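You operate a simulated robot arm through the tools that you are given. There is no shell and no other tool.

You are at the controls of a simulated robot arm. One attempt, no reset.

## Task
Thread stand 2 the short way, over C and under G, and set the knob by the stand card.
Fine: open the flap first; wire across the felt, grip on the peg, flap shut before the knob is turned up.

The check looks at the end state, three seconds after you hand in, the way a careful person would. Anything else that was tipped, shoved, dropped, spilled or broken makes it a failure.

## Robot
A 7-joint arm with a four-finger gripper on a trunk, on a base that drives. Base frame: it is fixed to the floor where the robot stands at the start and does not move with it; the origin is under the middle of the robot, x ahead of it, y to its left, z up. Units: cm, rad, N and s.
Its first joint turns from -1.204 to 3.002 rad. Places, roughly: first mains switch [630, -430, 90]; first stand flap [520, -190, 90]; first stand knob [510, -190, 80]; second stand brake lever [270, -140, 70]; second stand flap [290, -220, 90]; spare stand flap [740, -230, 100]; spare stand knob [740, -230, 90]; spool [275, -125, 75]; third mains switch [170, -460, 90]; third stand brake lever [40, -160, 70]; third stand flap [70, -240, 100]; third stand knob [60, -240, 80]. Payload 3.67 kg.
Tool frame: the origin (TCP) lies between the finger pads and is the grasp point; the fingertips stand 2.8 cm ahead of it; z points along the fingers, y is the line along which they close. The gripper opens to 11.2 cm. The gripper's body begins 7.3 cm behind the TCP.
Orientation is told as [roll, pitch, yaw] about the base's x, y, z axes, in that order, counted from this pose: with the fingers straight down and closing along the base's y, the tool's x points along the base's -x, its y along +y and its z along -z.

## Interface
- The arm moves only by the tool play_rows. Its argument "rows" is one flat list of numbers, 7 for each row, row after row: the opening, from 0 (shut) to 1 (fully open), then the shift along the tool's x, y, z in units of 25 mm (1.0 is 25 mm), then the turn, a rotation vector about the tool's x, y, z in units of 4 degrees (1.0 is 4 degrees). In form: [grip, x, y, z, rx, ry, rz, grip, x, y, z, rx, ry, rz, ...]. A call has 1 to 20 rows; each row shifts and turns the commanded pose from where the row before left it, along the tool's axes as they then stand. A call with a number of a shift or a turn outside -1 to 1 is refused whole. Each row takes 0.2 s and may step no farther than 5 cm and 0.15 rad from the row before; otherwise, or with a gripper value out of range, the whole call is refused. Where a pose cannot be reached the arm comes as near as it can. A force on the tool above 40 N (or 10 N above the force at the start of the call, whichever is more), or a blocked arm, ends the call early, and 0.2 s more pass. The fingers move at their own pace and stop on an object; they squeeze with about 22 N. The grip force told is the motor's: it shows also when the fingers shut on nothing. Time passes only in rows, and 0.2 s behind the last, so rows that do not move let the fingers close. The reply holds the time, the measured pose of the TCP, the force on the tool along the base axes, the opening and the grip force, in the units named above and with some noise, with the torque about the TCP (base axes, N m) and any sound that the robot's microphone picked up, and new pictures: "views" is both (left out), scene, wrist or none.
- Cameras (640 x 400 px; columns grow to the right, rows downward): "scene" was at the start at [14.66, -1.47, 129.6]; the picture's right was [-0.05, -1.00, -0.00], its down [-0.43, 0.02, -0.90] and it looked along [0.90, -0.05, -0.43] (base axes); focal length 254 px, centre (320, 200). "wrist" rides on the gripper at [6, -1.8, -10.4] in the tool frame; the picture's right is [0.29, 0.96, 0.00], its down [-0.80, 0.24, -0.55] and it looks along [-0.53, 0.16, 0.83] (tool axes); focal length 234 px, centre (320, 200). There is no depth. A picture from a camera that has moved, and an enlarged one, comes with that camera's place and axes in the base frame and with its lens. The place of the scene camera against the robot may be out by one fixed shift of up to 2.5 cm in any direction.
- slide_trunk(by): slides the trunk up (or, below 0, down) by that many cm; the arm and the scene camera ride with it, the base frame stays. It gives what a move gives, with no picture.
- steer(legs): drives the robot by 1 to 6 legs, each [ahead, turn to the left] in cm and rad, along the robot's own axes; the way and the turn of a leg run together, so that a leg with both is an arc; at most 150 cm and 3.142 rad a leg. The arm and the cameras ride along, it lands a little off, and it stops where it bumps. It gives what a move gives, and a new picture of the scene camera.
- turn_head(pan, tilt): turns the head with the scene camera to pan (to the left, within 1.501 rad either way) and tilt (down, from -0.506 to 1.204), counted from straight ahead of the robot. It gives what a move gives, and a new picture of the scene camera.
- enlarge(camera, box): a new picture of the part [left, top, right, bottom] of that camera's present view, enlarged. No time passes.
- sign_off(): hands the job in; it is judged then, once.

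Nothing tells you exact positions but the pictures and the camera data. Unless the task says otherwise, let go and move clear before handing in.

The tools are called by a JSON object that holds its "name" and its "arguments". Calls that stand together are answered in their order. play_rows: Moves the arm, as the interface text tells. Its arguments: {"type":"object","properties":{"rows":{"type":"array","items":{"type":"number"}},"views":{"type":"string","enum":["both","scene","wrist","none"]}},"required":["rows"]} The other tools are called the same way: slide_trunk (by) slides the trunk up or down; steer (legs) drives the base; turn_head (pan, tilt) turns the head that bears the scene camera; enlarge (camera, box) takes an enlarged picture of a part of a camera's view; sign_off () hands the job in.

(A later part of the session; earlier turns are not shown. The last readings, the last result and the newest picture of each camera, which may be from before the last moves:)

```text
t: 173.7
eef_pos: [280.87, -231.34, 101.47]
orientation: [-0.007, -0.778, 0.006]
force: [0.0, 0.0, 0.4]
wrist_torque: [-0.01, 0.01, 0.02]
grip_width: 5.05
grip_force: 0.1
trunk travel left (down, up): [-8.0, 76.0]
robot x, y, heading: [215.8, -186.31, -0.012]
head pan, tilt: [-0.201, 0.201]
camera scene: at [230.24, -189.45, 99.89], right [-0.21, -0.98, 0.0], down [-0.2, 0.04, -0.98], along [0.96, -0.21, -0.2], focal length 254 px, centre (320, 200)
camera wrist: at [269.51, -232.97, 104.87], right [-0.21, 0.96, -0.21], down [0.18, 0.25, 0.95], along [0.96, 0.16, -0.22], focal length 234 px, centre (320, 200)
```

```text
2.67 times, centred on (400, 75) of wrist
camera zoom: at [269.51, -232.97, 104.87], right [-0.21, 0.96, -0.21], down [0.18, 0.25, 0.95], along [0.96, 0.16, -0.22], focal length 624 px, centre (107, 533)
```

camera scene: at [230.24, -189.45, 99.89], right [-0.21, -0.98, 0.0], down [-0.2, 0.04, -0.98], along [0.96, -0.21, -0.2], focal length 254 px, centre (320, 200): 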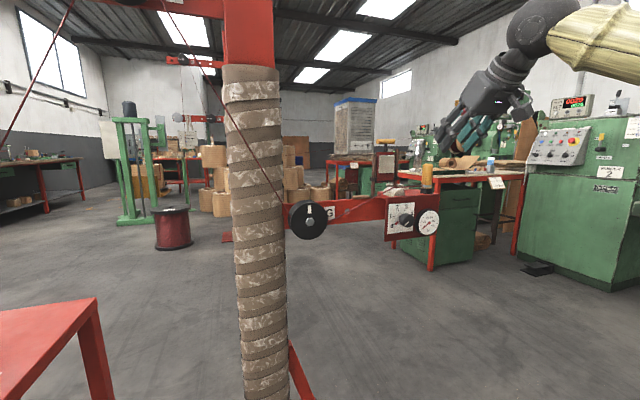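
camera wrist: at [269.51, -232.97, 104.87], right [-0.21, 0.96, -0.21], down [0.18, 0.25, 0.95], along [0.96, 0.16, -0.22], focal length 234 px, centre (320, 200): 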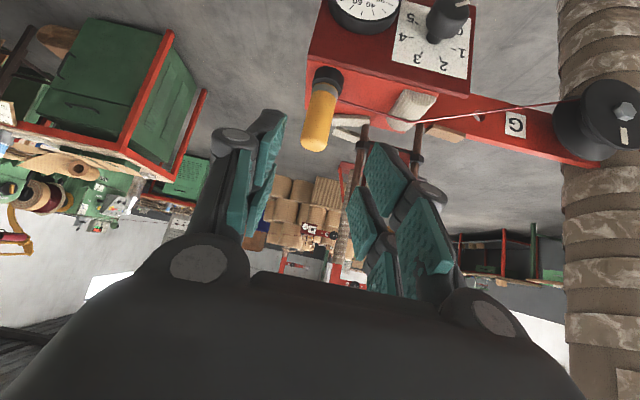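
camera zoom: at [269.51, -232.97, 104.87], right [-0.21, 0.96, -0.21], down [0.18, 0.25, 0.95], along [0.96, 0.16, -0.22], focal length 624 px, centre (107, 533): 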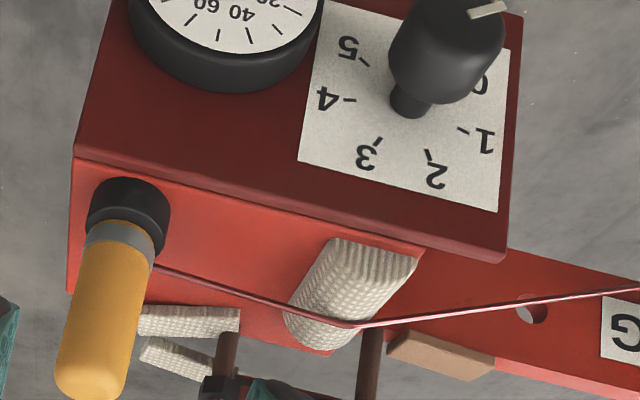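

Everything is laid correctly: wire across the felt to the grip on the peg. Next: shut the flap. I raise the trunk, turn the base right 0.4 rad to face the flap, and bring the tool vertical.

{"name": "slide_trunk", "arguments": {"by": 38}}

{"name": "steer", "arguments": {"legs": [[0, -0.4]]}}

{"name": "turn_head", "arguments": {"pan": 0.15, "tilt": 0.7}}

```text
t: 177.3
eef_pos: [281.09, -231.32, 139.47]
orientation: [-0.01, -0.777, 0.007]
force: [-0.4, -0.5, 0.1]
wrist_torque: [0.01, 0.0, -0.02]
grip_width: 5.02
grip_force: 0.1
trunk travel left (down, up): [-46.0, 38.0]
robot x, y, heading: [215.66, -186.59, -0.016]
head pan, tilt: [-0.201, 0.201]
```

```text
t: 178.9
eef_pos: [258.2, -253.29, 139.54]
orientation: [-0.006, -0.777, -0.397]
force: [-1.0, -0.8, 0.8]
wrist_torque: [0.02, 0.01, 0.02]
grip_width: 5.04
grip_force: 0.0
trunk travel left (down, up): [-46.0, 38.0]
robot x, y, heading: [215.74, -186.06, -0.412]
head pan, tilt: [-0.201, 0.201]
camera scene: at [228.21, -194.85, 137.89], right [-0.58, -0.82, 0.0], down [-0.16, 0.12, -0.98], along [0.8, -0.57, -0.2], focal length 254 px, centre (320, 200)
```

scene: 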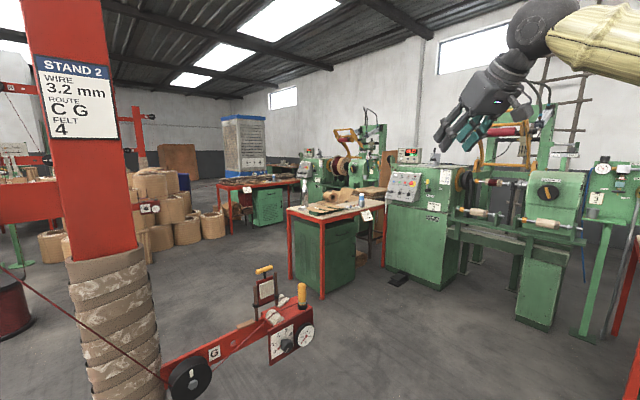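

```text
t: 179.9
eef_pos: [258.27, -253.25, 139.5]
orientation: [-0.008, -0.777, -0.398]
force: [-0.3, -0.5, -0.1]
wrist_torque: [0.02, -0.01, -0.01]
grip_width: 5.01
grip_force: 0.1
trunk travel left (down, up): [-46.0, 38.0]
robot x, y, heading: [216.03, -185.98, -0.412]
head pan, tilt: [0.15, 0.7]
camera scene: at [228.87, -191.69, 133.36], right [-0.26, -0.97, 0.0], down [-0.62, 0.17, -0.77], along [0.74, -0.2, -0.64], focal length 254 px, centre (320, 200)
```

scene: 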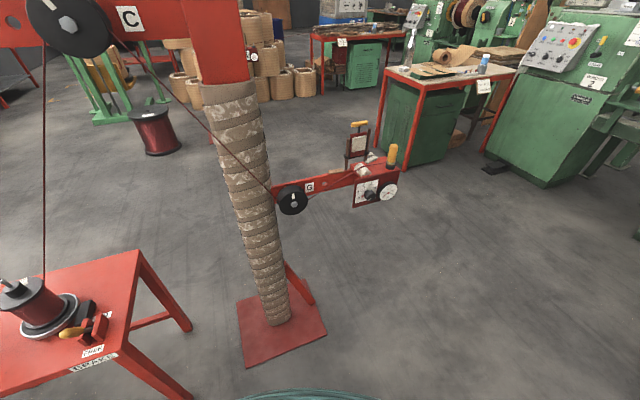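

Driving a bit forward, then bringing the tool vertical with yaw 0.106.

{"name": "steer", "arguments": {"legs": [[7, 0]]}}

{"name": "play_rows", "arguments": {"rows": [0.7, 0, 0, 0, 0, 0.93, 0, 0.7, 0, 0, 0, 0, 0.93, 0, 0.7, 0, 0, 0, 0, 0.93, 0, 0.7, 0, 0, 0, 0, 0.93, 0, 0.7, 0, 0, 0, 0, 0.93, 0, 0.7, 0, 0, 0, 0, 0.93, 0, 0.7, 0, 0, 0, 0, 0.93, 0, 0.7, 0, 0, 0, 0, 0.93, 0, 0.7, 0, 0, 0, 0, 0.93, 0, 0.7, 0, 0, 0, 0, 0.93, 0, 0.7, 0, 0, 0, 0, 0.93, 0, 0.7, 0, 0, 0, 0, 0.9, 0, 0.7, 0, 0, 0, 0, 0, -0.905, 0.7, 0, 0, 0, 0, 0, -0.905, 0.7, 0, 0, 0, 0, 0, -0.905, 0.7, 0, 0, 0, 0, 0, -0.905, 0.7, 0, 0, 0, 0, 0, -0.905, 0.7, 0, 0, 0, 0, 0, -0.905, 0.7, 0, 0, 0, 0, 0, -0.905, 0.7, 0, 0, 0, 0, 0, -0.905], "views": "both"}}

```text
t: 180.9
eef_pos: [264.72, -256.1, 139.36]
orientation: [-0.007, -0.775, -0.396]
force: [-0.1, -0.7, 0.0]
wrist_torque: [0.0, 0.01, 0.02]
grip_width: 5.06
grip_force: 0.0
trunk travel left (down, up): [-46.0, 38.0]
robot x, y, heading: [222.21, -188.94, -0.415]
head pan, tilt: [0.15, 0.7]
camera scene: at [235.33, -194.54, 133.33], right [-0.26, -0.97, 0.0], down [-0.62, 0.17, -0.76], along [0.74, -0.2, -0.65], focal length 254 px, centre (320, 200)
```

scene: 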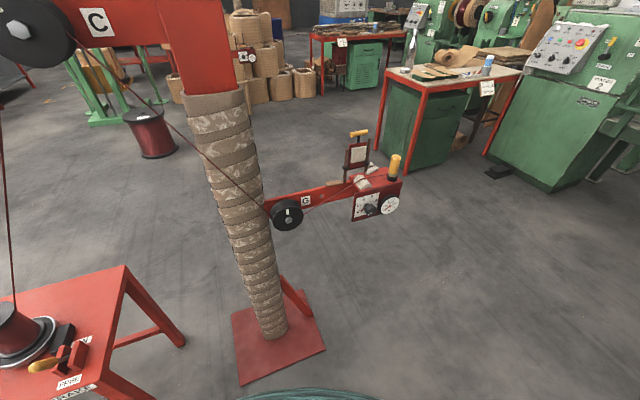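

```text
t: 185.1
eef_pos: [264.66, -256.15, 139.44]
orientation: [-0.006, 0.002, 0.107]
force: [-0.7, -0.6, -0.4]
wrist_torque: [-0.02, -0.01, 0.03]
grip_width: 7.84
grip_force: 0.0
trunk travel left (down, up): [-46.0, 38.0]
robot x, y, heading: [221.98, -189.26, -0.416]
head pan, tilt: [0.15, 0.7]
camera scene: at [235.2, -194.43, 133.35], right [-0.26, -0.97, 0.0], down [-0.62, 0.17, -0.76], along [0.74, -0.2, -0.64], focal length 254 px, centre (320, 200)
camera wrist: at [258.92, -258.35, 150.04], right [-0.39, 0.92, 0.0], down [0.77, 0.33, 0.55], along [0.51, 0.21, -0.83], focal length 234 px, centre (320, 200)
```

scene: 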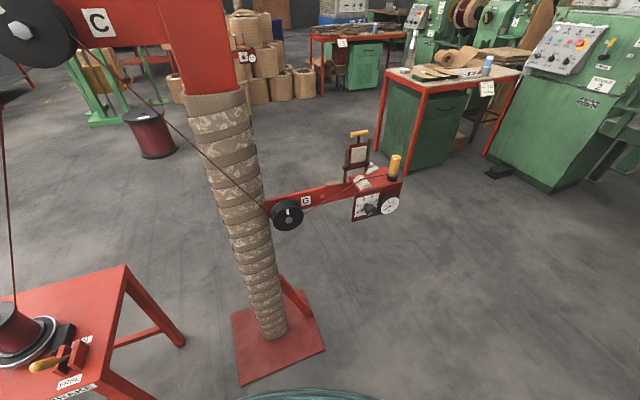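
wrist: 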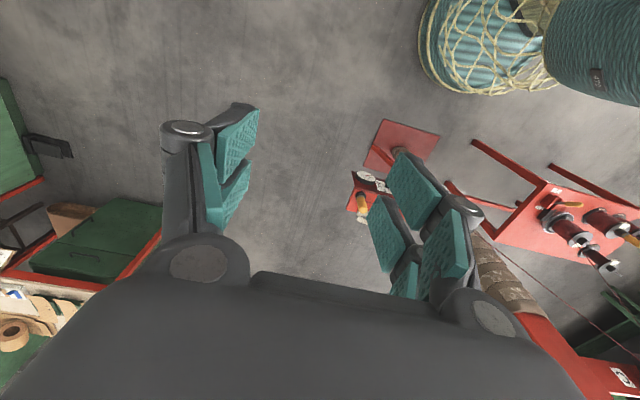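

{"name": "play_rows", "arguments": {"rows": [0.7, -0.72, 0.99, 0.7, 0, 0, 0, 0.7, -0.72, 0.99, 0.7, 0, 0, 0, 0.7, -0.72, 0.99, 0.7, 0, 0, 0, 0.7, -0.72, 0.99, 0.7, 0, 0, 0, 0.7, -0.72, 0.99, 0.7, 0, 0, 0, 0.7, -0.72, 0.99, 0.7, 0, 0, 0, 0.7, -0.72, 0.99, 0.7, 0, 0, 0, 0.7, -0.72, 0.99, 0.7, 0, 0, 0, 0.7, -0.72, 0.99, 0.7, 0, 0, 0, 0.7, -0.72, 0.99, 0.7, 0, 0, 0, 0.7, -0.72, 0.99, 0.7, 0, 0, 0, 0.7, -0.72, 0.99, 0.7, 0, 0, 0], "views": "wrist"}}

{"name": "enlarge", "arguments": {"camera": "wrist", "box": [200, 60, 440, 260]}}

```text
t: 187.7
eef_pos: [282.97, -224.06, 118.26]
orientation: [-0.006, 0.005, 0.105]
force: [0.6, -0.2, 1.0]
wrist_torque: [-0.03, 0.03, -0.01]
grip_width: 7.84
grip_force: 0.1
trunk travel left (down, up): [-46.0, 38.0]
robot x, y, heading: [221.82, -189.19, -0.412]
head pan, tilt: [0.15, 0.7]
camera wrist: at [277.16, -226.35, 128.78], right [-0.39, 0.92, 0.0], down [0.77, 0.32, 0.55], along [0.51, 0.21, -0.84], focal length 234 px, centre (320, 200)
```

wrist: 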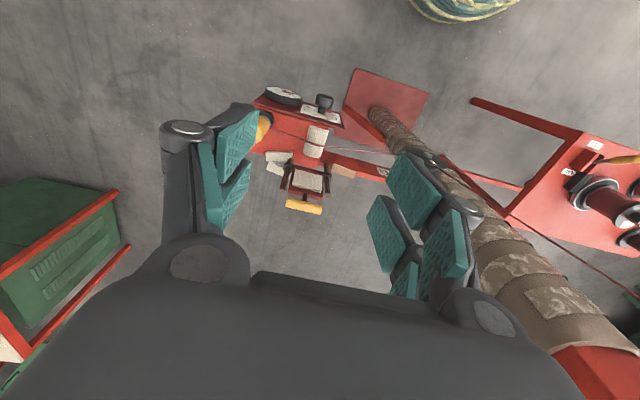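

```text
2.00 times, centred on (320, 160) of wrist
camera zoom: at [277.16, -226.35, 128.78], right [-0.39, 0.92, 0.0], down [0.77, 0.32, 0.55], along [0.51, 0.21, -0.84], focal length 468 px, centre (320, 280)
```

zoom: 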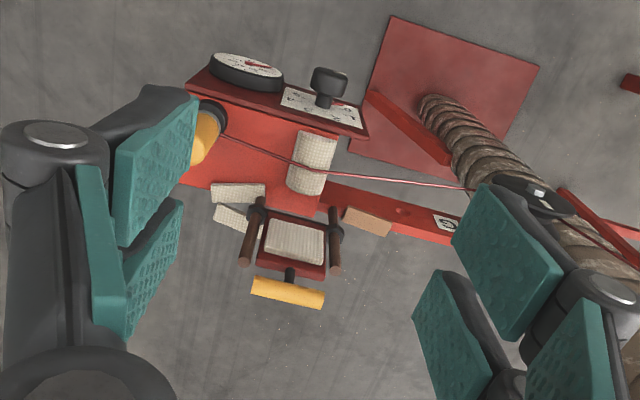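

Bar now at about (296.1, -220.9, 100.9). Moving above it and descending to grip its ends again.

{"name": "play_rows", "arguments": {"rows": [0.75, -0.892, 0.118, 0.5, 0, 0, 0, 0.75, -0.892, 0.118, 0.5, 0, 0, 0, 0.75, -0.892, 0.118, 0.5, 0, 0, 0, 0.75, -0.892, 0.118, 0.5, 0, 0, 0, 0.75, -0.892, 0.118, 0.5, 0, 0, 0, 0.75, -0.892, 0.118, 0.5, 0, 0, 0], "views": "wrist"}}

{"name": "enlarge", "arguments": {"camera": "wrist", "box": [200, 60, 440, 260]}}

```text
t: 189.1
eef_pos: [296.26, -221.01, 110.62]
orientation: [-0.005, 0.006, 0.106]
force: [0.8, -0.6, -0.6]
wrist_torque: [-0.03, 0.0, -0.02]
grip_width: 8.39
grip_force: 0.0
trunk travel left (down, up): [-46.0, 38.0]
robot x, y, heading: [222.28, -188.56, -0.416]
head pan, tilt: [0.15, 0.7]
camera wrist: at [290.56, -223.4, 121.13], right [-0.39, 0.92, 0.0], down [0.77, 0.32, 0.55], along [0.51, 0.21, -0.84], focal length 234 px, centre (320, 200)
```

wrist: 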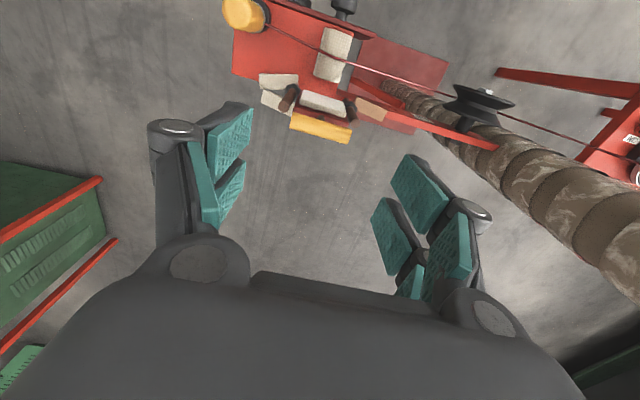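

```text
2.00 times, centred on (320, 160) of wrist
camera zoom: at [290.56, -223.4, 121.13], right [-0.39, 0.92, 0.0], down [0.77, 0.32, 0.55], along [0.51, 0.21, -0.84], focal length 468 px, centre (320, 280)
```

zoom: 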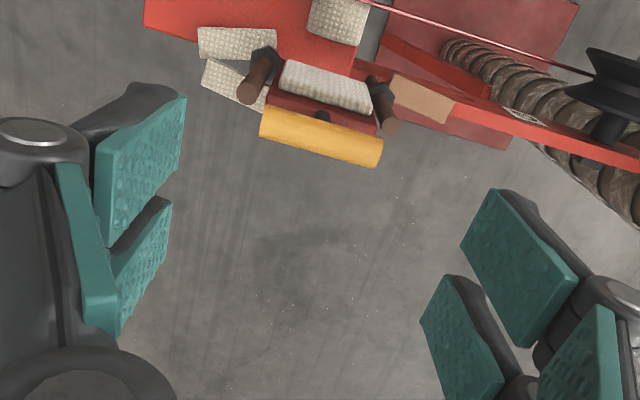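

{"name": "play_rows", "arguments": {"rows": [0.75, 0.015, 0, 0.86, 0, 0, 0, 0.75, 0.015, 0, 0.86, 0, 0, 0, 0.75, 0.015, 0, 0.86, 0, 0, 0, 0.75, 0, 0, 0.86, 0, 0, 0, 0.4, 0, 0, 0, 0, 0, 0, 0.4, 0, 0, 0, 0, 0, 0, 0.4, 0, 0, 0, 0, 0, 0], "views": "both"}}

{"name": "enlarge", "arguments": {"camera": "scene", "box": [310, 80, 438, 220]}}

```text
t: 190.7
eef_pos: [296.04, -221.15, 102.05]
orientation: [-0.005, 0.003, 0.105]
force: [0.5, 4.7, 0.1]
wrist_torque: [0.14, -0.17, 0.51]
grip_width: 6.05
grip_force: 45.3
trunk travel left (down, up): [-46.0, 38.0]
robot x, y, heading: [221.92, -189.18, -0.416]
head pan, tilt: [0.15, 0.7]
camera scene: at [235.24, -194.34, 133.35], right [-0.26, -0.97, 0.0], down [-0.62, 0.17, -0.76], along [0.74, -0.2, -0.64], focal length 254 px, centre (320, 200)
camera wrist: at [290.33, -223.47, 112.68], right [-0.39, 0.92, 0.0], down [0.77, 0.33, 0.55], along [0.51, 0.21, -0.84], focal length 234 px, centre (320, 200)
```

scene: 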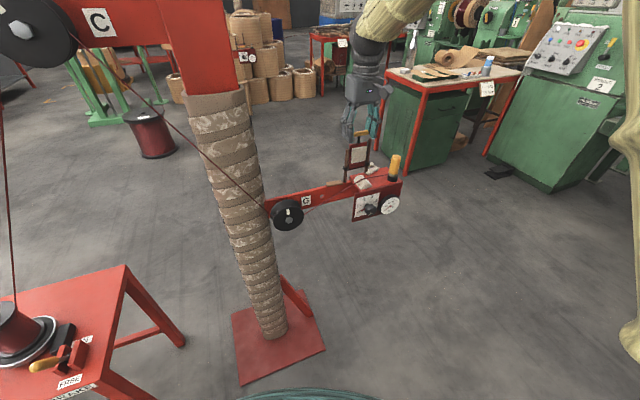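
wrist: 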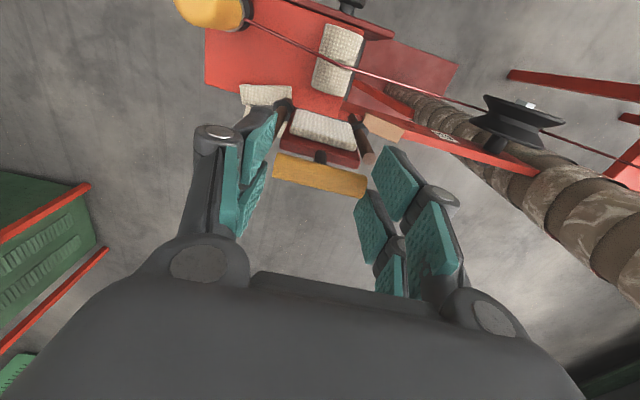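

```text
2.86 times, centred on (374, 150) of scene
camera zoom: at [235.24, -194.34, 133.35], right [-0.26, -0.97, 0.0], down [-0.62, 0.17, -0.76], along [0.74, -0.2, -0.64], focal length 726 px, centre (166, 343)
```

zoom: 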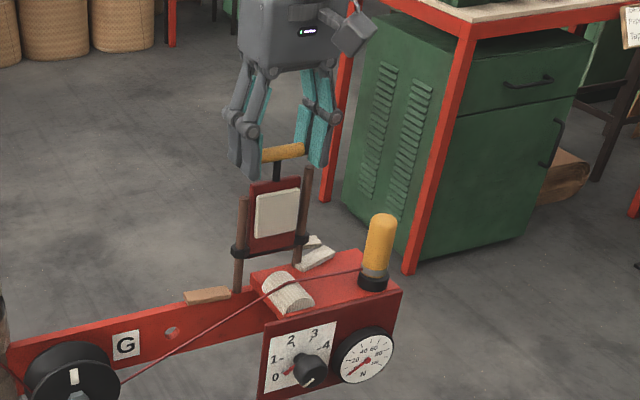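

Held. Lowering the flap back along the arc, first half.

{"name": "play_rows", "arguments": {"rows": [0.4, 0.66, 0, -0.012, 0, 0, 0, 0.4, 0.652, 0, 0.092, 0, 0, 0, 0.4, 0.628, 0, 0.2, 0, 0, 0, 0.4, 0.588, 0, 0.292, 0, 0, 0, 0.4, 0.532, 0, 0.384, 0, 0, 0], "views": "wrist"}}

```text
t: 191.9
eef_pos: [288.42, -222.09, 99.45]
orientation: [-0.008, 0.004, 0.104]
force: [17.5, -1.1, -7.4]
wrist_torque: [0.43, -1.05, 0.64]
grip_width: 6.07
grip_force: 45.0
trunk travel left (down, up): [-46.0, 38.0]
robot x, y, heading: [222.19, -188.89, -0.411]
head pan, tilt: [0.15, 0.7]
camera wrist: at [282.79, -224.33, 110.07], right [-0.39, 0.92, 0.0], down [0.77, 0.32, 0.55], along [0.51, 0.21, -0.84], focal length 234 px, centre (320, 200)
```

wrist: 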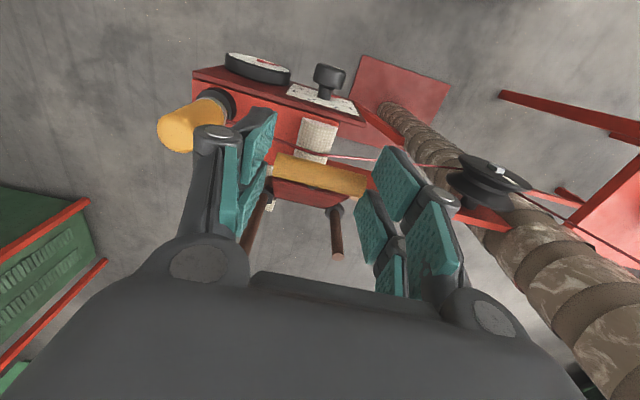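

{"name": "play_rows", "arguments": {"rows": [0.4, 0.38, 0, 0.464, 0, 0, 0, 0.4, 0.388, 0, 0.532, 0, 0, 0, 0.4, 0.3, 0, 0.588, 0, 0, 0, 0.4, 0.196, 0, 0.628, 0, 0, 0], "views": "wrist"}}

```text
t: 192.9
eef_pos: [285.13, -222.37, 94.0]
orientation: [-0.004, 0.004, 0.101]
force: [16.2, -11.9, 2.7]
wrist_torque: [0.27, -0.9, 0.57]
grip_width: 6.1
grip_force: 45.1
trunk travel left (down, up): [-46.0, 38.0]
robot x, y, heading: [222.38, -188.85, -0.415]
head pan, tilt: [0.15, 0.7]
camera wrist: at [279.47, -224.71, 104.59], right [-0.38, 0.92, 0.0], down [0.77, 0.32, 0.55], along [0.51, 0.21, -0.84], focal length 234 px, centre (320, 200)
```

wrist: 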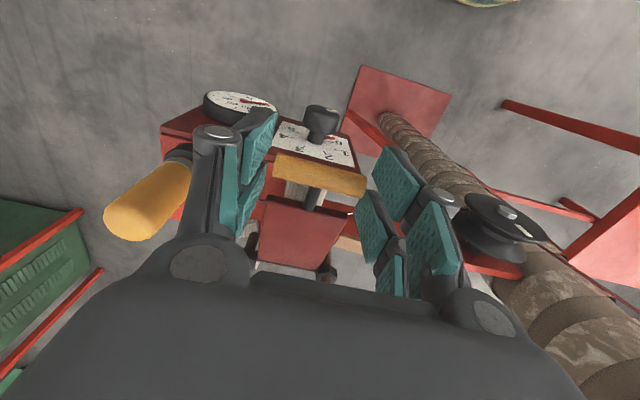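

Almost down. Two more small steps until it rests.

{"name": "play_rows", "arguments": {"rows": [0.4, 0.02, 0.03, 0.6, 0, 0, 0, 0.4, -0.04, 0.03, 0.4, 0, 0, 0], "views": "both"}}

{"name": "enlarge", "arguments": {"camera": "scene", "box": [310, 110, 438, 230]}}

```text
t: 193.5
eef_pos: [284.89, -222.47, 91.58]
orientation: [-0.005, 0.007, 0.101]
force: [-13.1, -15.5, 6.1]
wrist_torque: [0.12, -0.57, 0.41]
grip_width: 6.11
grip_force: 45.1
trunk travel left (down, up): [-46.0, 38.0]
robot x, y, heading: [221.73, -188.84, -0.412]
head pan, tilt: [0.15, 0.7]
camera scene: at [235.07, -194.51, 133.36], right [-0.26, -0.97, 0.0], down [-0.62, 0.17, -0.77], along [0.74, -0.2, -0.64], focal length 254 px, centre (320, 200)
camera wrist: at [279.19, -224.73, 102.2], right [-0.38, 0.92, 0.0], down [0.77, 0.32, 0.55], along [0.51, 0.21, -0.84], focal length 234 px, centre (320, 200)
```

scene: 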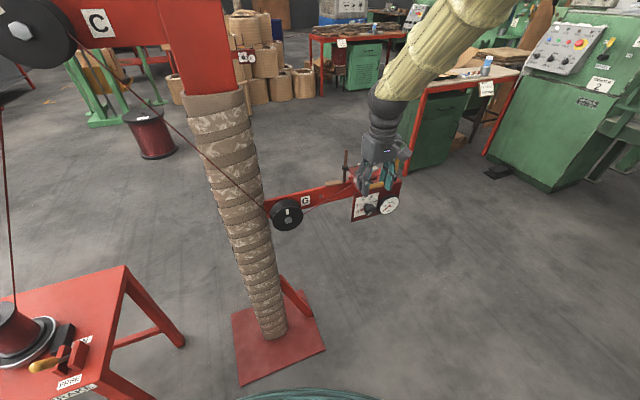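
wrist: 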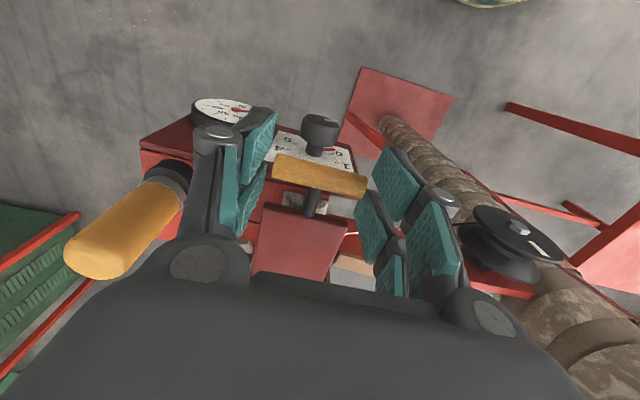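

```text
3.33 times, centred on (374, 170) of scene
camera zoom: at [235.07, -194.51, 133.36], right [-0.26, -0.97, 0.0], down [-0.62, 0.17, -0.77], along [0.74, -0.2, -0.64], focal length 846 px, centre (140, 300)
```

zoom: 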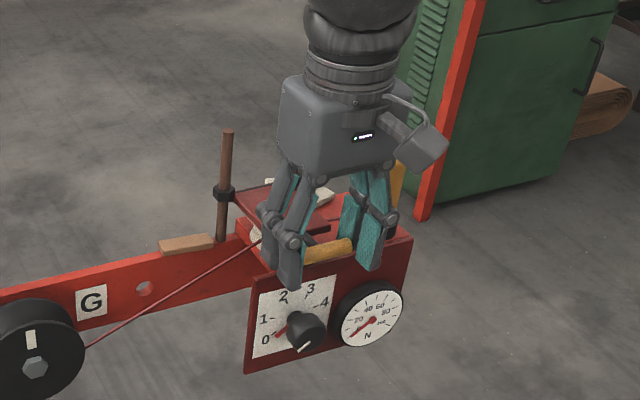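

The flap is down on the wire. Release and rise.

{"name": "play_rows", "arguments": {"rows": [0.65, 0, 0, 0, 0, 0, 0, 0.65, 0, 0, 0, 0, 0, 0, 0.65, 0, 0, -0.8, 0, 0, 0, 0.65, 0, 0, -1, 0, 0, 0, 0.65, 0, 0, -1, 0, 0, 0, 0.65, 0, 0, -1, 0, 0, 0, 0.65, 0, 0, -1, 0, 0, 0], "views": "both"}}

{"name": "enlarge", "arguments": {"camera": "scene", "box": [310, 110, 438, 230]}}

{"name": "enlarge", "arguments": {"camera": "wrist", "box": [200, 40, 440, 220]}}

```text
t: 195.1
eef_pos: [285.15, -222.15, 103.63]
orientation: [-0.006, 0.002, 0.105]
force: [0.4, -0.2, 0.8]
wrist_torque: [0.0, 0.0, -0.01]
grip_width: 7.32
grip_force: 0.0
trunk travel left (down, up): [-46.0, 38.0]
robot x, y, heading: [221.64, -188.94, -0.413]
head pan, tilt: [0.15, 0.7]
camera scene: at [235.18, -194.39, 133.35], right [-0.26, -0.97, 0.0], down [-0.62, 0.17, -0.77], along [0.74, -0.2, -0.64], focal length 254 px, centre (320, 200)
camera wrist: at [279.41, -224.54, 114.21], right [-0.39, 0.92, 0.0], down [0.77, 0.32, 0.55], along [0.51, 0.21, -0.83], focal length 234 px, centre (320, 200)
```

scene: 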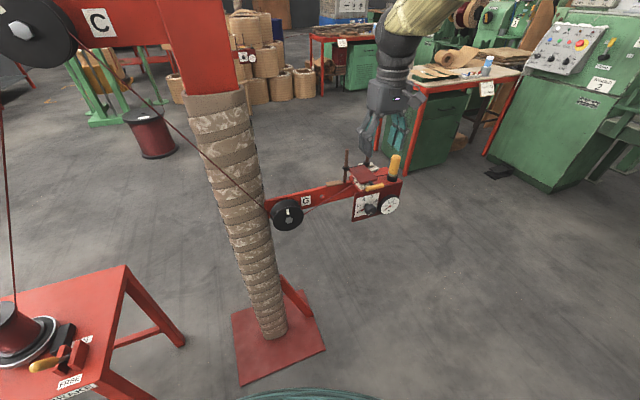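
wrist: 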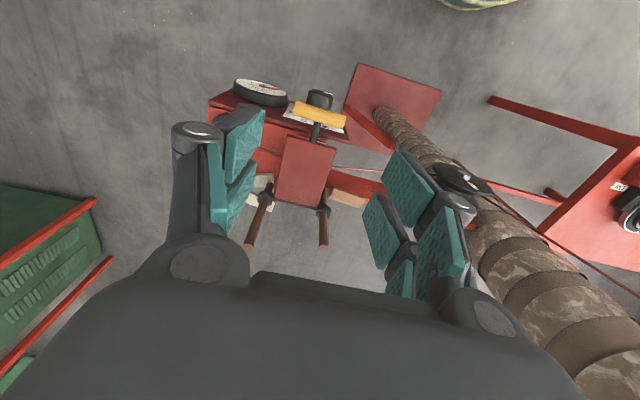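

```text
3.33 times, centred on (374, 170) of scene
camera zoom: at [235.18, -194.39, 133.35], right [-0.26, -0.97, 0.0], down [-0.62, 0.17, -0.77], along [0.74, -0.2, -0.64], focal length 846 px, centre (140, 300)
```

zoom: 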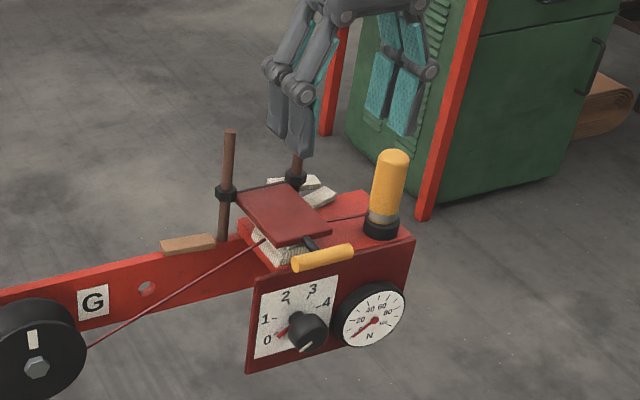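

```text
2.22 times, centred on (320, 130) of wrist
camera zoom: at [279.41, -224.54, 114.21], right [-0.39, 0.92, 0.0], down [0.77, 0.32, 0.55], along [0.51, 0.21, -0.83], focal length 520 px, centre (320, 356)
```

zoom: 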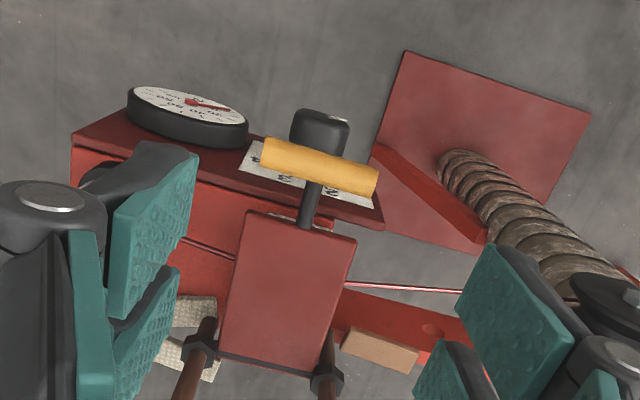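

The flap is shut on the wire; gauge reads a small/zero tension and the knob is still at 0. Next I back the hand off, tilt it horizontal, and approach the knob along its axis.

{"name": "play_rows", "arguments": {"rows": [0.45, 1, 0, 0, 0, 0, 0, 0.45, 1, 0, 0, 0, 0, 0, 0.45, 1, 0, 0, 0, 0, 0, 0.45, 1, 0, 0, 0, 0, 0, 0.45, 1, 0, 0, 0, 0, 0, 0.45, 1, 0, 0, 0, 0, 0, 0.45, 0, 0, 0, 0, -1, 0, 0.45, 0, 0, 0, 0, -1, 0, 0.45, 0, 0, 0, 0, -1, 0, 0.45, 0, 0, 0, 0, -1, 0, 0.45, 0, 0, 0, 0, -1, 0, 0.45, 0, 0, 0, 0, -1, 0, 0.45, 0, 0, 0, 0, -1, 0, 0.45, 0, 0, 0, 0, -1, 0, 0.45, 0, 0, 0, 0, -1, 0, 0.45, 0, 0, 0, 0, -1, 0, 0.45, 0, 0, 0, 0, -1, 0], "views": "none"}}

{"name": "slide_trunk", "arguments": {"by": -15}}

{"name": "play_rows", "arguments": {"rows": [0.45, 0, 0, 0, 0, -1, 0, 0.45, 0, 0, 0, 0, -1, 0, 0.45, 0, 0, 0, 0, -1, 0, 0.45, 0, 0, 0, 0, -1, 0, 0.45, 0, 0, 0, 0, -1, 0, 0.45, 0, 0, 0, 0, -1, 0, 0.45, 0, 0, 0, 0, -1, 0, 0.45, 0, 0, 0, 0, -1, 0, 0.45, 0, 0, 0, 0, -1, 0, 0.45, 0, 0, 0, 0, -1, 0, 0.45, 0, 0, 0, 0, -1, 0, 0.45, 0, 0, 0, 0, -0.5, 0], "views": "both"}}

```text
t: 198.7
eef_pos: [270.35, -223.81, 103.77]
orientation: [-0.007, -0.766, 0.109]
force: [-0.3, 0.0, 0.7]
wrist_torque: [0.0, -0.01, 0.02]
grip_width: 5.01
grip_force: 0.1
trunk travel left (down, up): [-46.0, 38.0]
robot x, y, heading: [222.23, -188.9, -0.413]
head pan, tilt: [0.15, 0.7]
```

```text
t: 200.4
eef_pos: [270.39, -223.84, 88.89]
orientation: [-0.008, -0.765, 0.111]
force: [-0.1, -0.3, 0.6]
wrist_torque: [0.01, -0.03, 0.03]
grip_width: 5.05
grip_force: 0.1
trunk travel left (down, up): [-31.0, 53.0]
robot x, y, heading: [221.81, -189.12, -0.413]
head pan, tilt: [0.15, 0.7]
```

```text
t: 203.0
eef_pos: [275.55, -225.63, 90.32]
orientation: [-0.014, -1.47, 0.132]
force: [0.4, -0.4, 0.2]
wrist_torque: [0.02, 0.0, 0.04]
grip_width: 5.06
grip_force: 0.0
out of reach, approached as far as the arm can: row 4, 5, 6, 7, 8, 9, 10, 11
trunk travel left (down, up): [-31.0, 53.0]
robot x, y, heading: [222.22, -189.23, -0.413]
head pan, tilt: [0.15, 0.7]
camera scene: at [235.25, -194.56, 118.33], right [-0.26, -0.97, 0.0], down [-0.62, 0.17, -0.76], along [0.74, -0.2, -0.64], focal length 254 px, centre (320, 200)
camera wrist: at [264.85, -228.67, 85.54], right [-0.14, 0.95, -0.29], down [-0.5, 0.18, 0.85], along [0.86, 0.26, 0.44], focal length 234 px, centre (320, 200)
```

scene: 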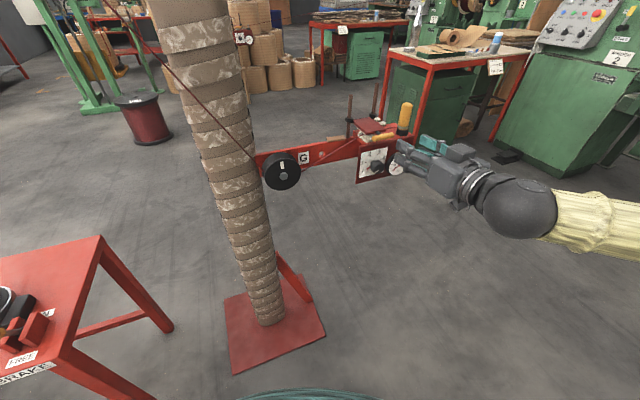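
wrist: 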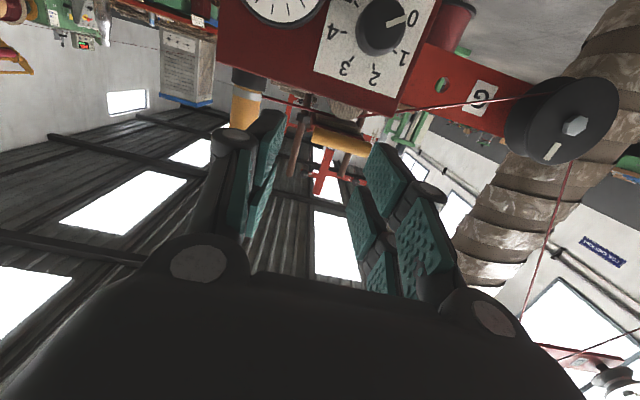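

The arm is too folded this close. I'll back the base 14 cm and then finish leveling the tool.

{"name": "steer", "arguments": {"legs": [[-14, 0]]}}

{"name": "play_rows", "arguments": {"rows": [0.45, 0, 0, 0, 0, -0.5, 0, 0.45, 0, 0, 0, 0, -0.5, 0, 0.45, 0, 0, 0, 0, -0.45, 0], "views": "both"}}

```text
t: 204.4
eef_pos: [262.28, -219.89, 90.45]
orientation: [-0.025, -1.471, 0.142]
force: [-1.1, 0.2, -0.1]
wrist_torque: [-0.01, 0.0, 0.01]
grip_width: 5.03
grip_force: 0.1
trunk travel left (down, up): [-31.0, 53.0]
robot x, y, heading: [208.54, -183.34, -0.419]
head pan, tilt: [0.15, 0.7]
camera scene: at [222.16, -188.72, 118.35], right [-0.26, -0.96, 0.0], down [-0.62, 0.17, -0.76], along [0.74, -0.2, -0.64], focal length 254 px, centre (320, 200)
```

scene: 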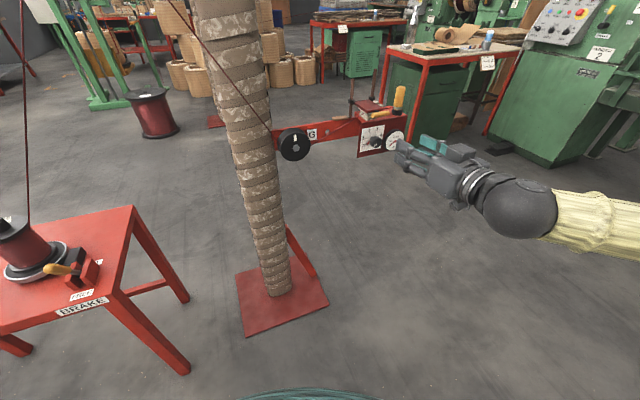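

```text
t: 205.2
eef_pos: [262.56, -220.03, 92.2]
orientation: [-2.533, -1.538, 2.648]
force: [0.6, -1.5, -6.7]
wrist_torque: [0.05, -0.54, 0.14]
grip_width: 5.01
grip_force: 0.2
out of reach, approached as far as the arm can: row 3
trunk travel left (down, up): [-31.0, 53.0]
robot x, y, heading: [208.79, -183.64, -0.422]
head pan, tilt: [0.15, 0.7]
camera scene: at [222.17, -188.74, 118.33], right [-0.26, -0.96, 0.0], down [-0.62, 0.17, -0.76], along [0.74, -0.2, -0.64], focal length 254 px, centre (320, 200)
camera wrist: at [252.58, -223.11, 86.15], right [-0.1, 0.95, -0.31], down [-0.6, 0.19, 0.78], along [0.79, 0.26, 0.55], focal length 234 px, centre (320, 200)
```

scene: 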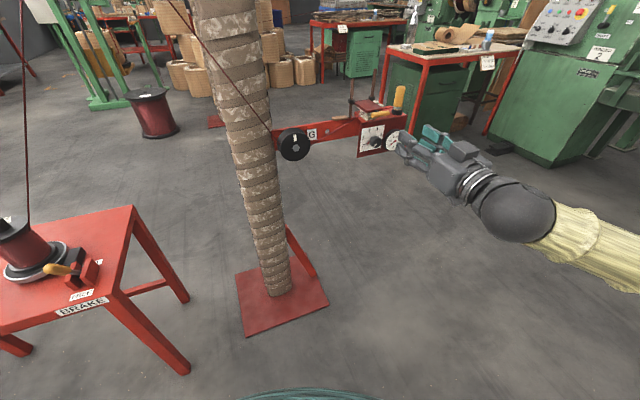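
wrist: 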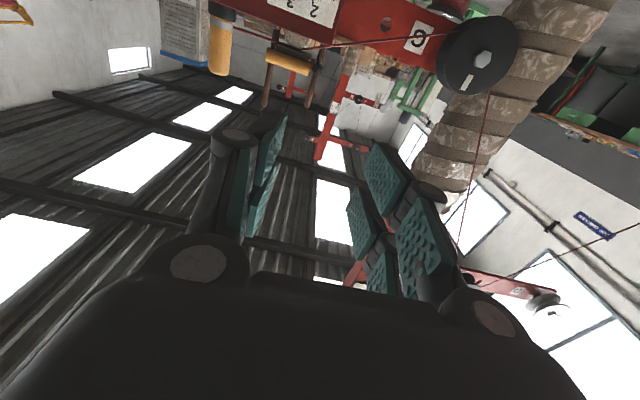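

The tool is now horizontal (1.4° up), pointing at the panel. I lower to knob height and align laterally at a standoff.

{"name": "play_rows", "arguments": {"rows": [0.45, 0.8, -0.3, 0.4, 0, 0.1, 0, 0.45, 0.8, -0.3, 0.4, 0, 0.1, 0, 0.45, 0.8, -0.3, 0.4, 0, 0.1, 0, 0.45, 0.8, -0.3, 0.4, 0, 0, 0, 0.45, 0.8, -0.3, 0.4, 0, 0, 0, 0.45, 0.72, -0.35, 0.4, 0, 0, 0], "views": "both"}}

{"name": "enlarge", "arguments": {"camera": "wrist", "box": [220, 0, 420, 140]}}

{"name": "enlarge", "arguments": {"camera": "scene", "box": [320, 70, 480, 220]}}

```text
t: 206.6
eef_pos: [268.95, -224.08, 78.51]
orientation: [-0.131, -1.553, 0.247]
force: [-0.4, 0.0, 0.1]
wrist_torque: [0.01, 0.0, 0.01]
grip_width: 5.06
grip_force: 0.1
trunk travel left (down, up): [-31.0, 53.0]
robot x, y, heading: [209.03, -183.38, -0.415]
head pan, tilt: [0.15, 0.7]
camera scene: at [222.16, -188.75, 118.35], right [-0.26, -0.96, 0.0], down [-0.62, 0.17, -0.76], along [0.74, -0.2, -0.64], focal length 254 px, centre (320, 200)
camera wrist: at [258.76, -227.03, 72.9], right [-0.11, 0.95, -0.29], down [-0.56, 0.18, 0.81], along [0.82, 0.26, 0.51], focal length 234 px, centre (320, 200)
```

scene: 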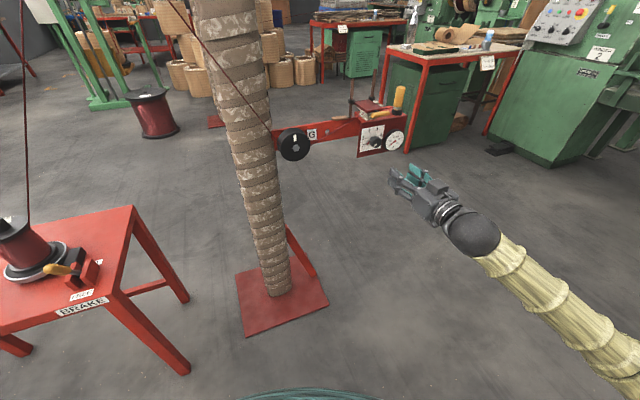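
wrist: 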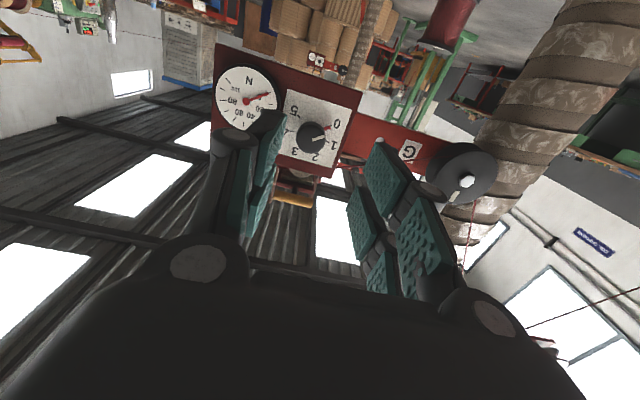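

```text
2.86 times, centred on (320, 70) of wrist
camera zoom: at [258.76, -227.03, 72.9], right [-0.11, 0.95, -0.29], down [-0.56, 0.18, 0.81], along [0.82, 0.26, 0.51], focal length 669 px, centre (320, 571)
```

zoom: 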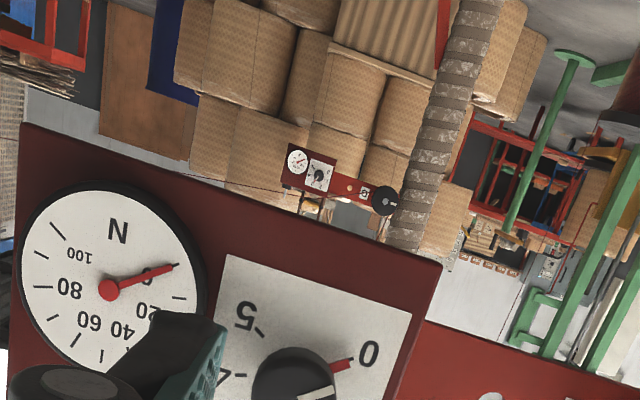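

```text
2.67 times, centred on (400, 145) of scene
camera zoom: at [222.16, -188.75, 118.35], right [-0.26, -0.96, 0.0], down [-0.62, 0.17, -0.76], along [0.74, -0.2, -0.64], focal length 677 px, centre (107, 347)
```

zoom: 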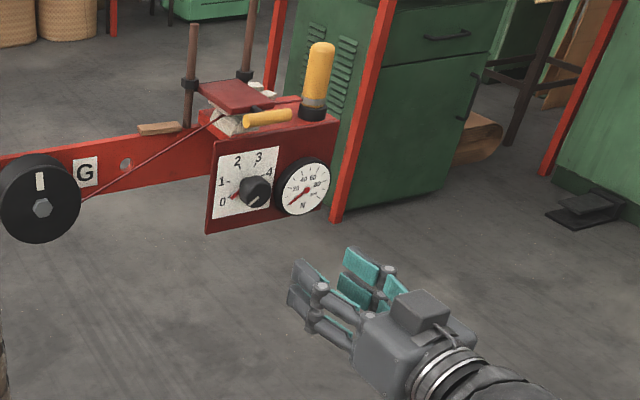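

{"name": "enlarge", "arguments": {"camera": "wrist", "box": [270, 80, 360, 180]}}

{"name": "enlarge", "arguments": {"camera": "scene", "box": [360, 110, 410, 160]}}

```text
4.00 times, centred on (315, 130) of wrist
camera zoom: at [258.76, -227.03, 72.9], right [-0.11, 0.95, -0.29], down [-0.56, 0.18, 0.81], along [0.82, 0.26, 0.51], focal length 937 px, centre (340, 480)
```

zoom: 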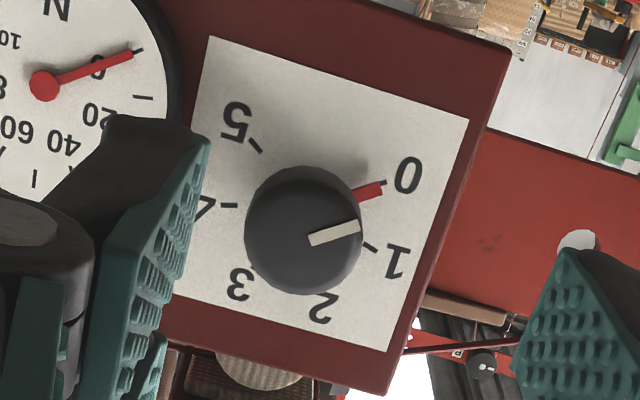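

```text
8.00 times, centred on (385, 135) of scene
camera zoom: at [222.16, -188.75, 118.35], right [-0.26, -0.96, 0.0], down [-0.62, 0.17, -0.76], along [0.74, -0.2, -0.64], focal length 2032 px, centre (-200, 720)
```

zoom: 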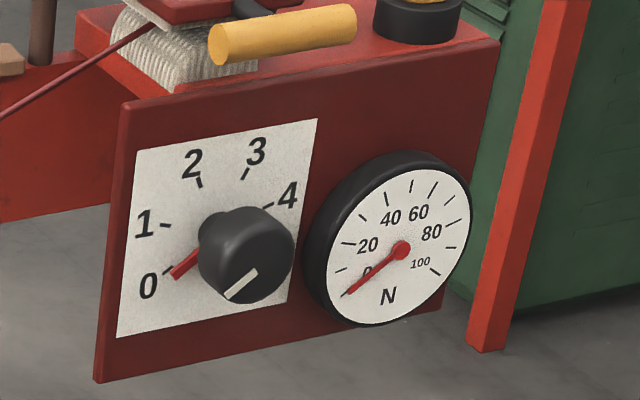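

Dial marks are 50° apart, so 0→4 is 200° clockwise. I'll raise to the knob axis and pre-rotate the hand by -50° for the first stroke.

{"name": "play_rows", "arguments": {"rows": [0.45, -0.46, 0, 0, 0, -0.17, 0, 0.45, -0.46, 0.03, 0, 0, -0.17, 0, 0.45, 0, 0, 0, 0, 0, -0.96, 0.45, 0, 0, 0, 0, 0, -0.96, 0.45, 0, 0, 0, 0, 0, -0.96, 0.45, 0, 0, 0, 0, 0, -0.96, 0.45, 0, 0, 0, 0, 0, -0.96, 0.45, 0, 0, 0, 0, 0, -0.96, 0.45, 0, 0, 0, 0, 0, -0.96, 0.45, 0, 0, 0, 0, 0, -0.96, 0.45, 0, 0, 0, 0, 0, -0.96, 0.45, 0, 0, 0, 0, 0, -0.96, 0.45, 0, 0, 0, 0, 0, -0.96, 0.45, 0, 0, 0, 0, 0, -0.96, 0.45, 0, 0, 0, 0, 0, -0.96], "views": "both"}}

{"name": "enlarge", "arguments": {"camera": "wrist", "box": [200, 40, 440, 220]}}

```text
t: 209.8
eef_pos: [269.17, -223.9, 80.97]
orientation: [-1.577, -0.696, 1.69]
force: [-0.8, -0.3, -0.8]
wrist_torque: [0.0, -0.02, -0.01]
grip_width: 5.05
grip_force: 0.0
trunk travel left (down, up): [-31.0, 53.0]
robot x, y, heading: [209.18, -183.39, -0.42]
head pan, tilt: [0.15, 0.7]
camera scene: at [222.16, -188.74, 118.35], right [-0.26, -0.96, 0.0], down [-0.62, 0.17, -0.76], along [0.74, -0.2, -0.64], focal length 254 px, centre (320, 200)
camera wrist: at [259.37, -230.81, 78.56], right [-0.04, 0.39, -0.92], down [-0.64, 0.7, 0.32], along [0.77, 0.6, 0.22], focal length 234 px, centre (320, 200)
```

scene: 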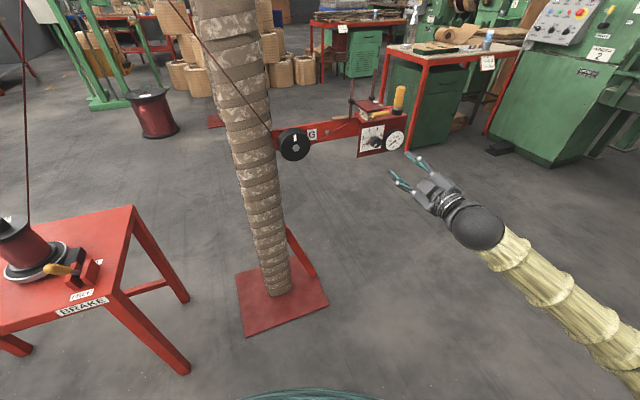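
wrist: 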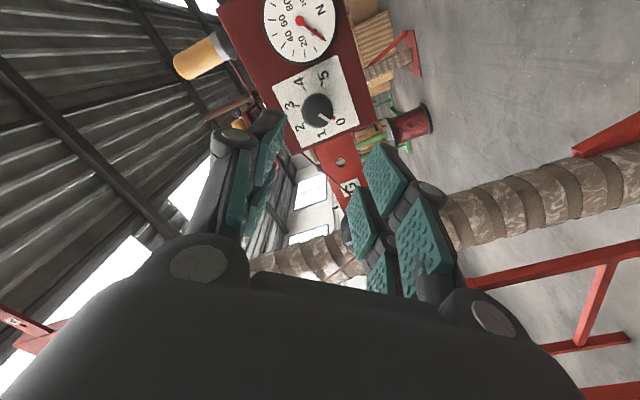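

```text
2.22 times, centred on (320, 130) of wrist
camera zoom: at [259.37, -230.81, 78.56], right [-0.04, 0.39, -0.92], down [-0.64, 0.7, 0.32], along [0.77, 0.6, 0.22], focal length 520 px, centre (320, 356)
```

zoom: 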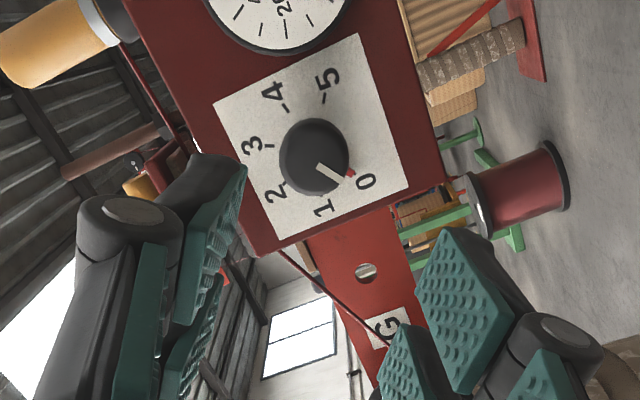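

Good alignment (2–3 mm off). I correct and advance along the axis to a closer check.

{"name": "play_rows", "arguments": {"rows": [0.5, 0.04, -0.14, 0.9, 0, 0, 0, 0.5, 0, 0, 0.92, 0, 0, 0, 0.5, 0, 0, 0.92, 0, 0, 0, 0.5, 0, 0, 0.92, 0, 0, 0, 0.5, 0, 0, 0.92, 0, 0, 0], "views": "both"}}

{"name": "enlarge", "arguments": {"camera": "wrist", "box": [200, 80, 440, 260]}}

{"name": "enlarge", "arguments": {"camera": "scene", "box": [340, 90, 440, 190]}}

```text
t: 211.0
eef_pos: [280.28, -223.05, 81.35]
orientation: [-1.578, -0.695, 1.69]
force: [-0.3, -0.1, 1.2]
wrist_torque: [-0.02, 0.01, 0.0]
grip_width: 5.6
grip_force: 0.1
trunk travel left (down, up): [-31.0, 53.0]
robot x, y, heading: [208.63, -183.39, -0.422]
head pan, tilt: [0.15, 0.7]
camera scene: at [222.15, -188.74, 118.35], right [-0.26, -0.96, 0.0], down [-0.62, 0.17, -0.77], along [0.74, -0.2, -0.64], focal length 254 px, centre (320, 200)
camera wrist: at [270.68, -229.86, 78.88], right [-0.04, 0.39, -0.92], down [-0.64, 0.7, 0.33], along [0.77, 0.6, 0.22], focal length 234 px, centre (320, 200)
```

scene: 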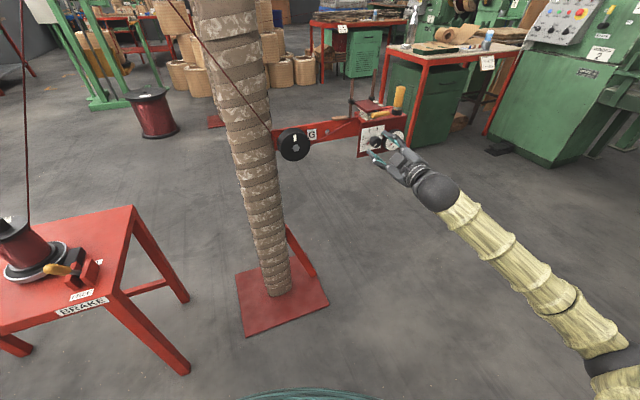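
wrist: 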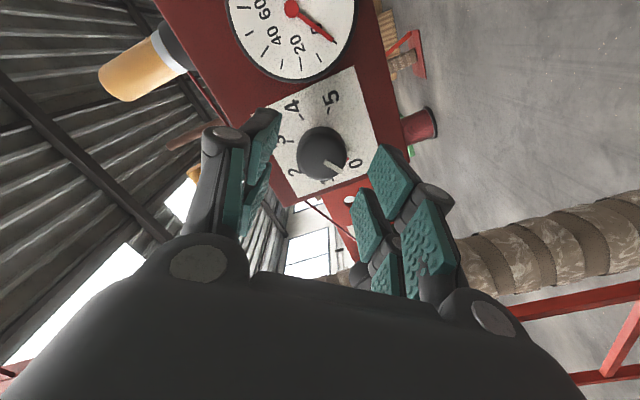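

```text
2.22 times, centred on (320, 170) of wrist
camera zoom: at [270.68, -229.86, 78.88], right [-0.04, 0.39, -0.92], down [-0.64, 0.7, 0.33], along [0.77, 0.6, 0.22], focal length 520 px, centre (320, 267)
```

zoom: 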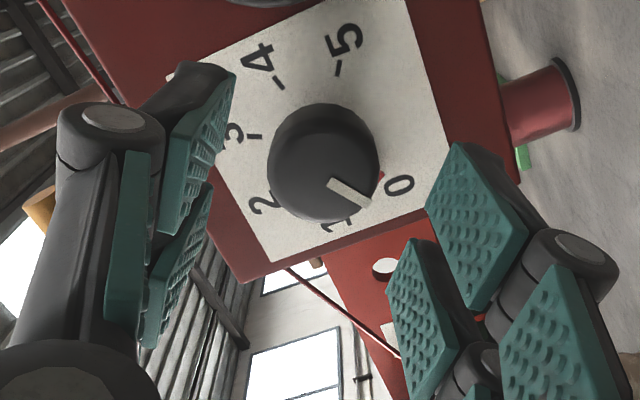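

```text
4.00 times, centred on (390, 140) of scene
camera zoom: at [222.15, -188.74, 118.35], right [-0.26, -0.96, 0.0], down [-0.62, 0.17, -0.77], along [0.74, -0.2, -0.64], focal length 1016 px, centre (40, 440)
```

zoom: 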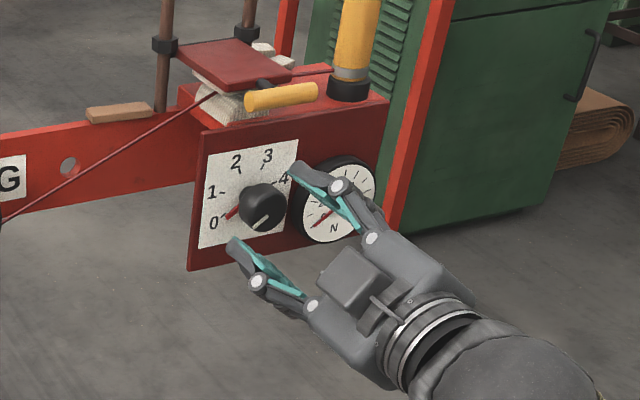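

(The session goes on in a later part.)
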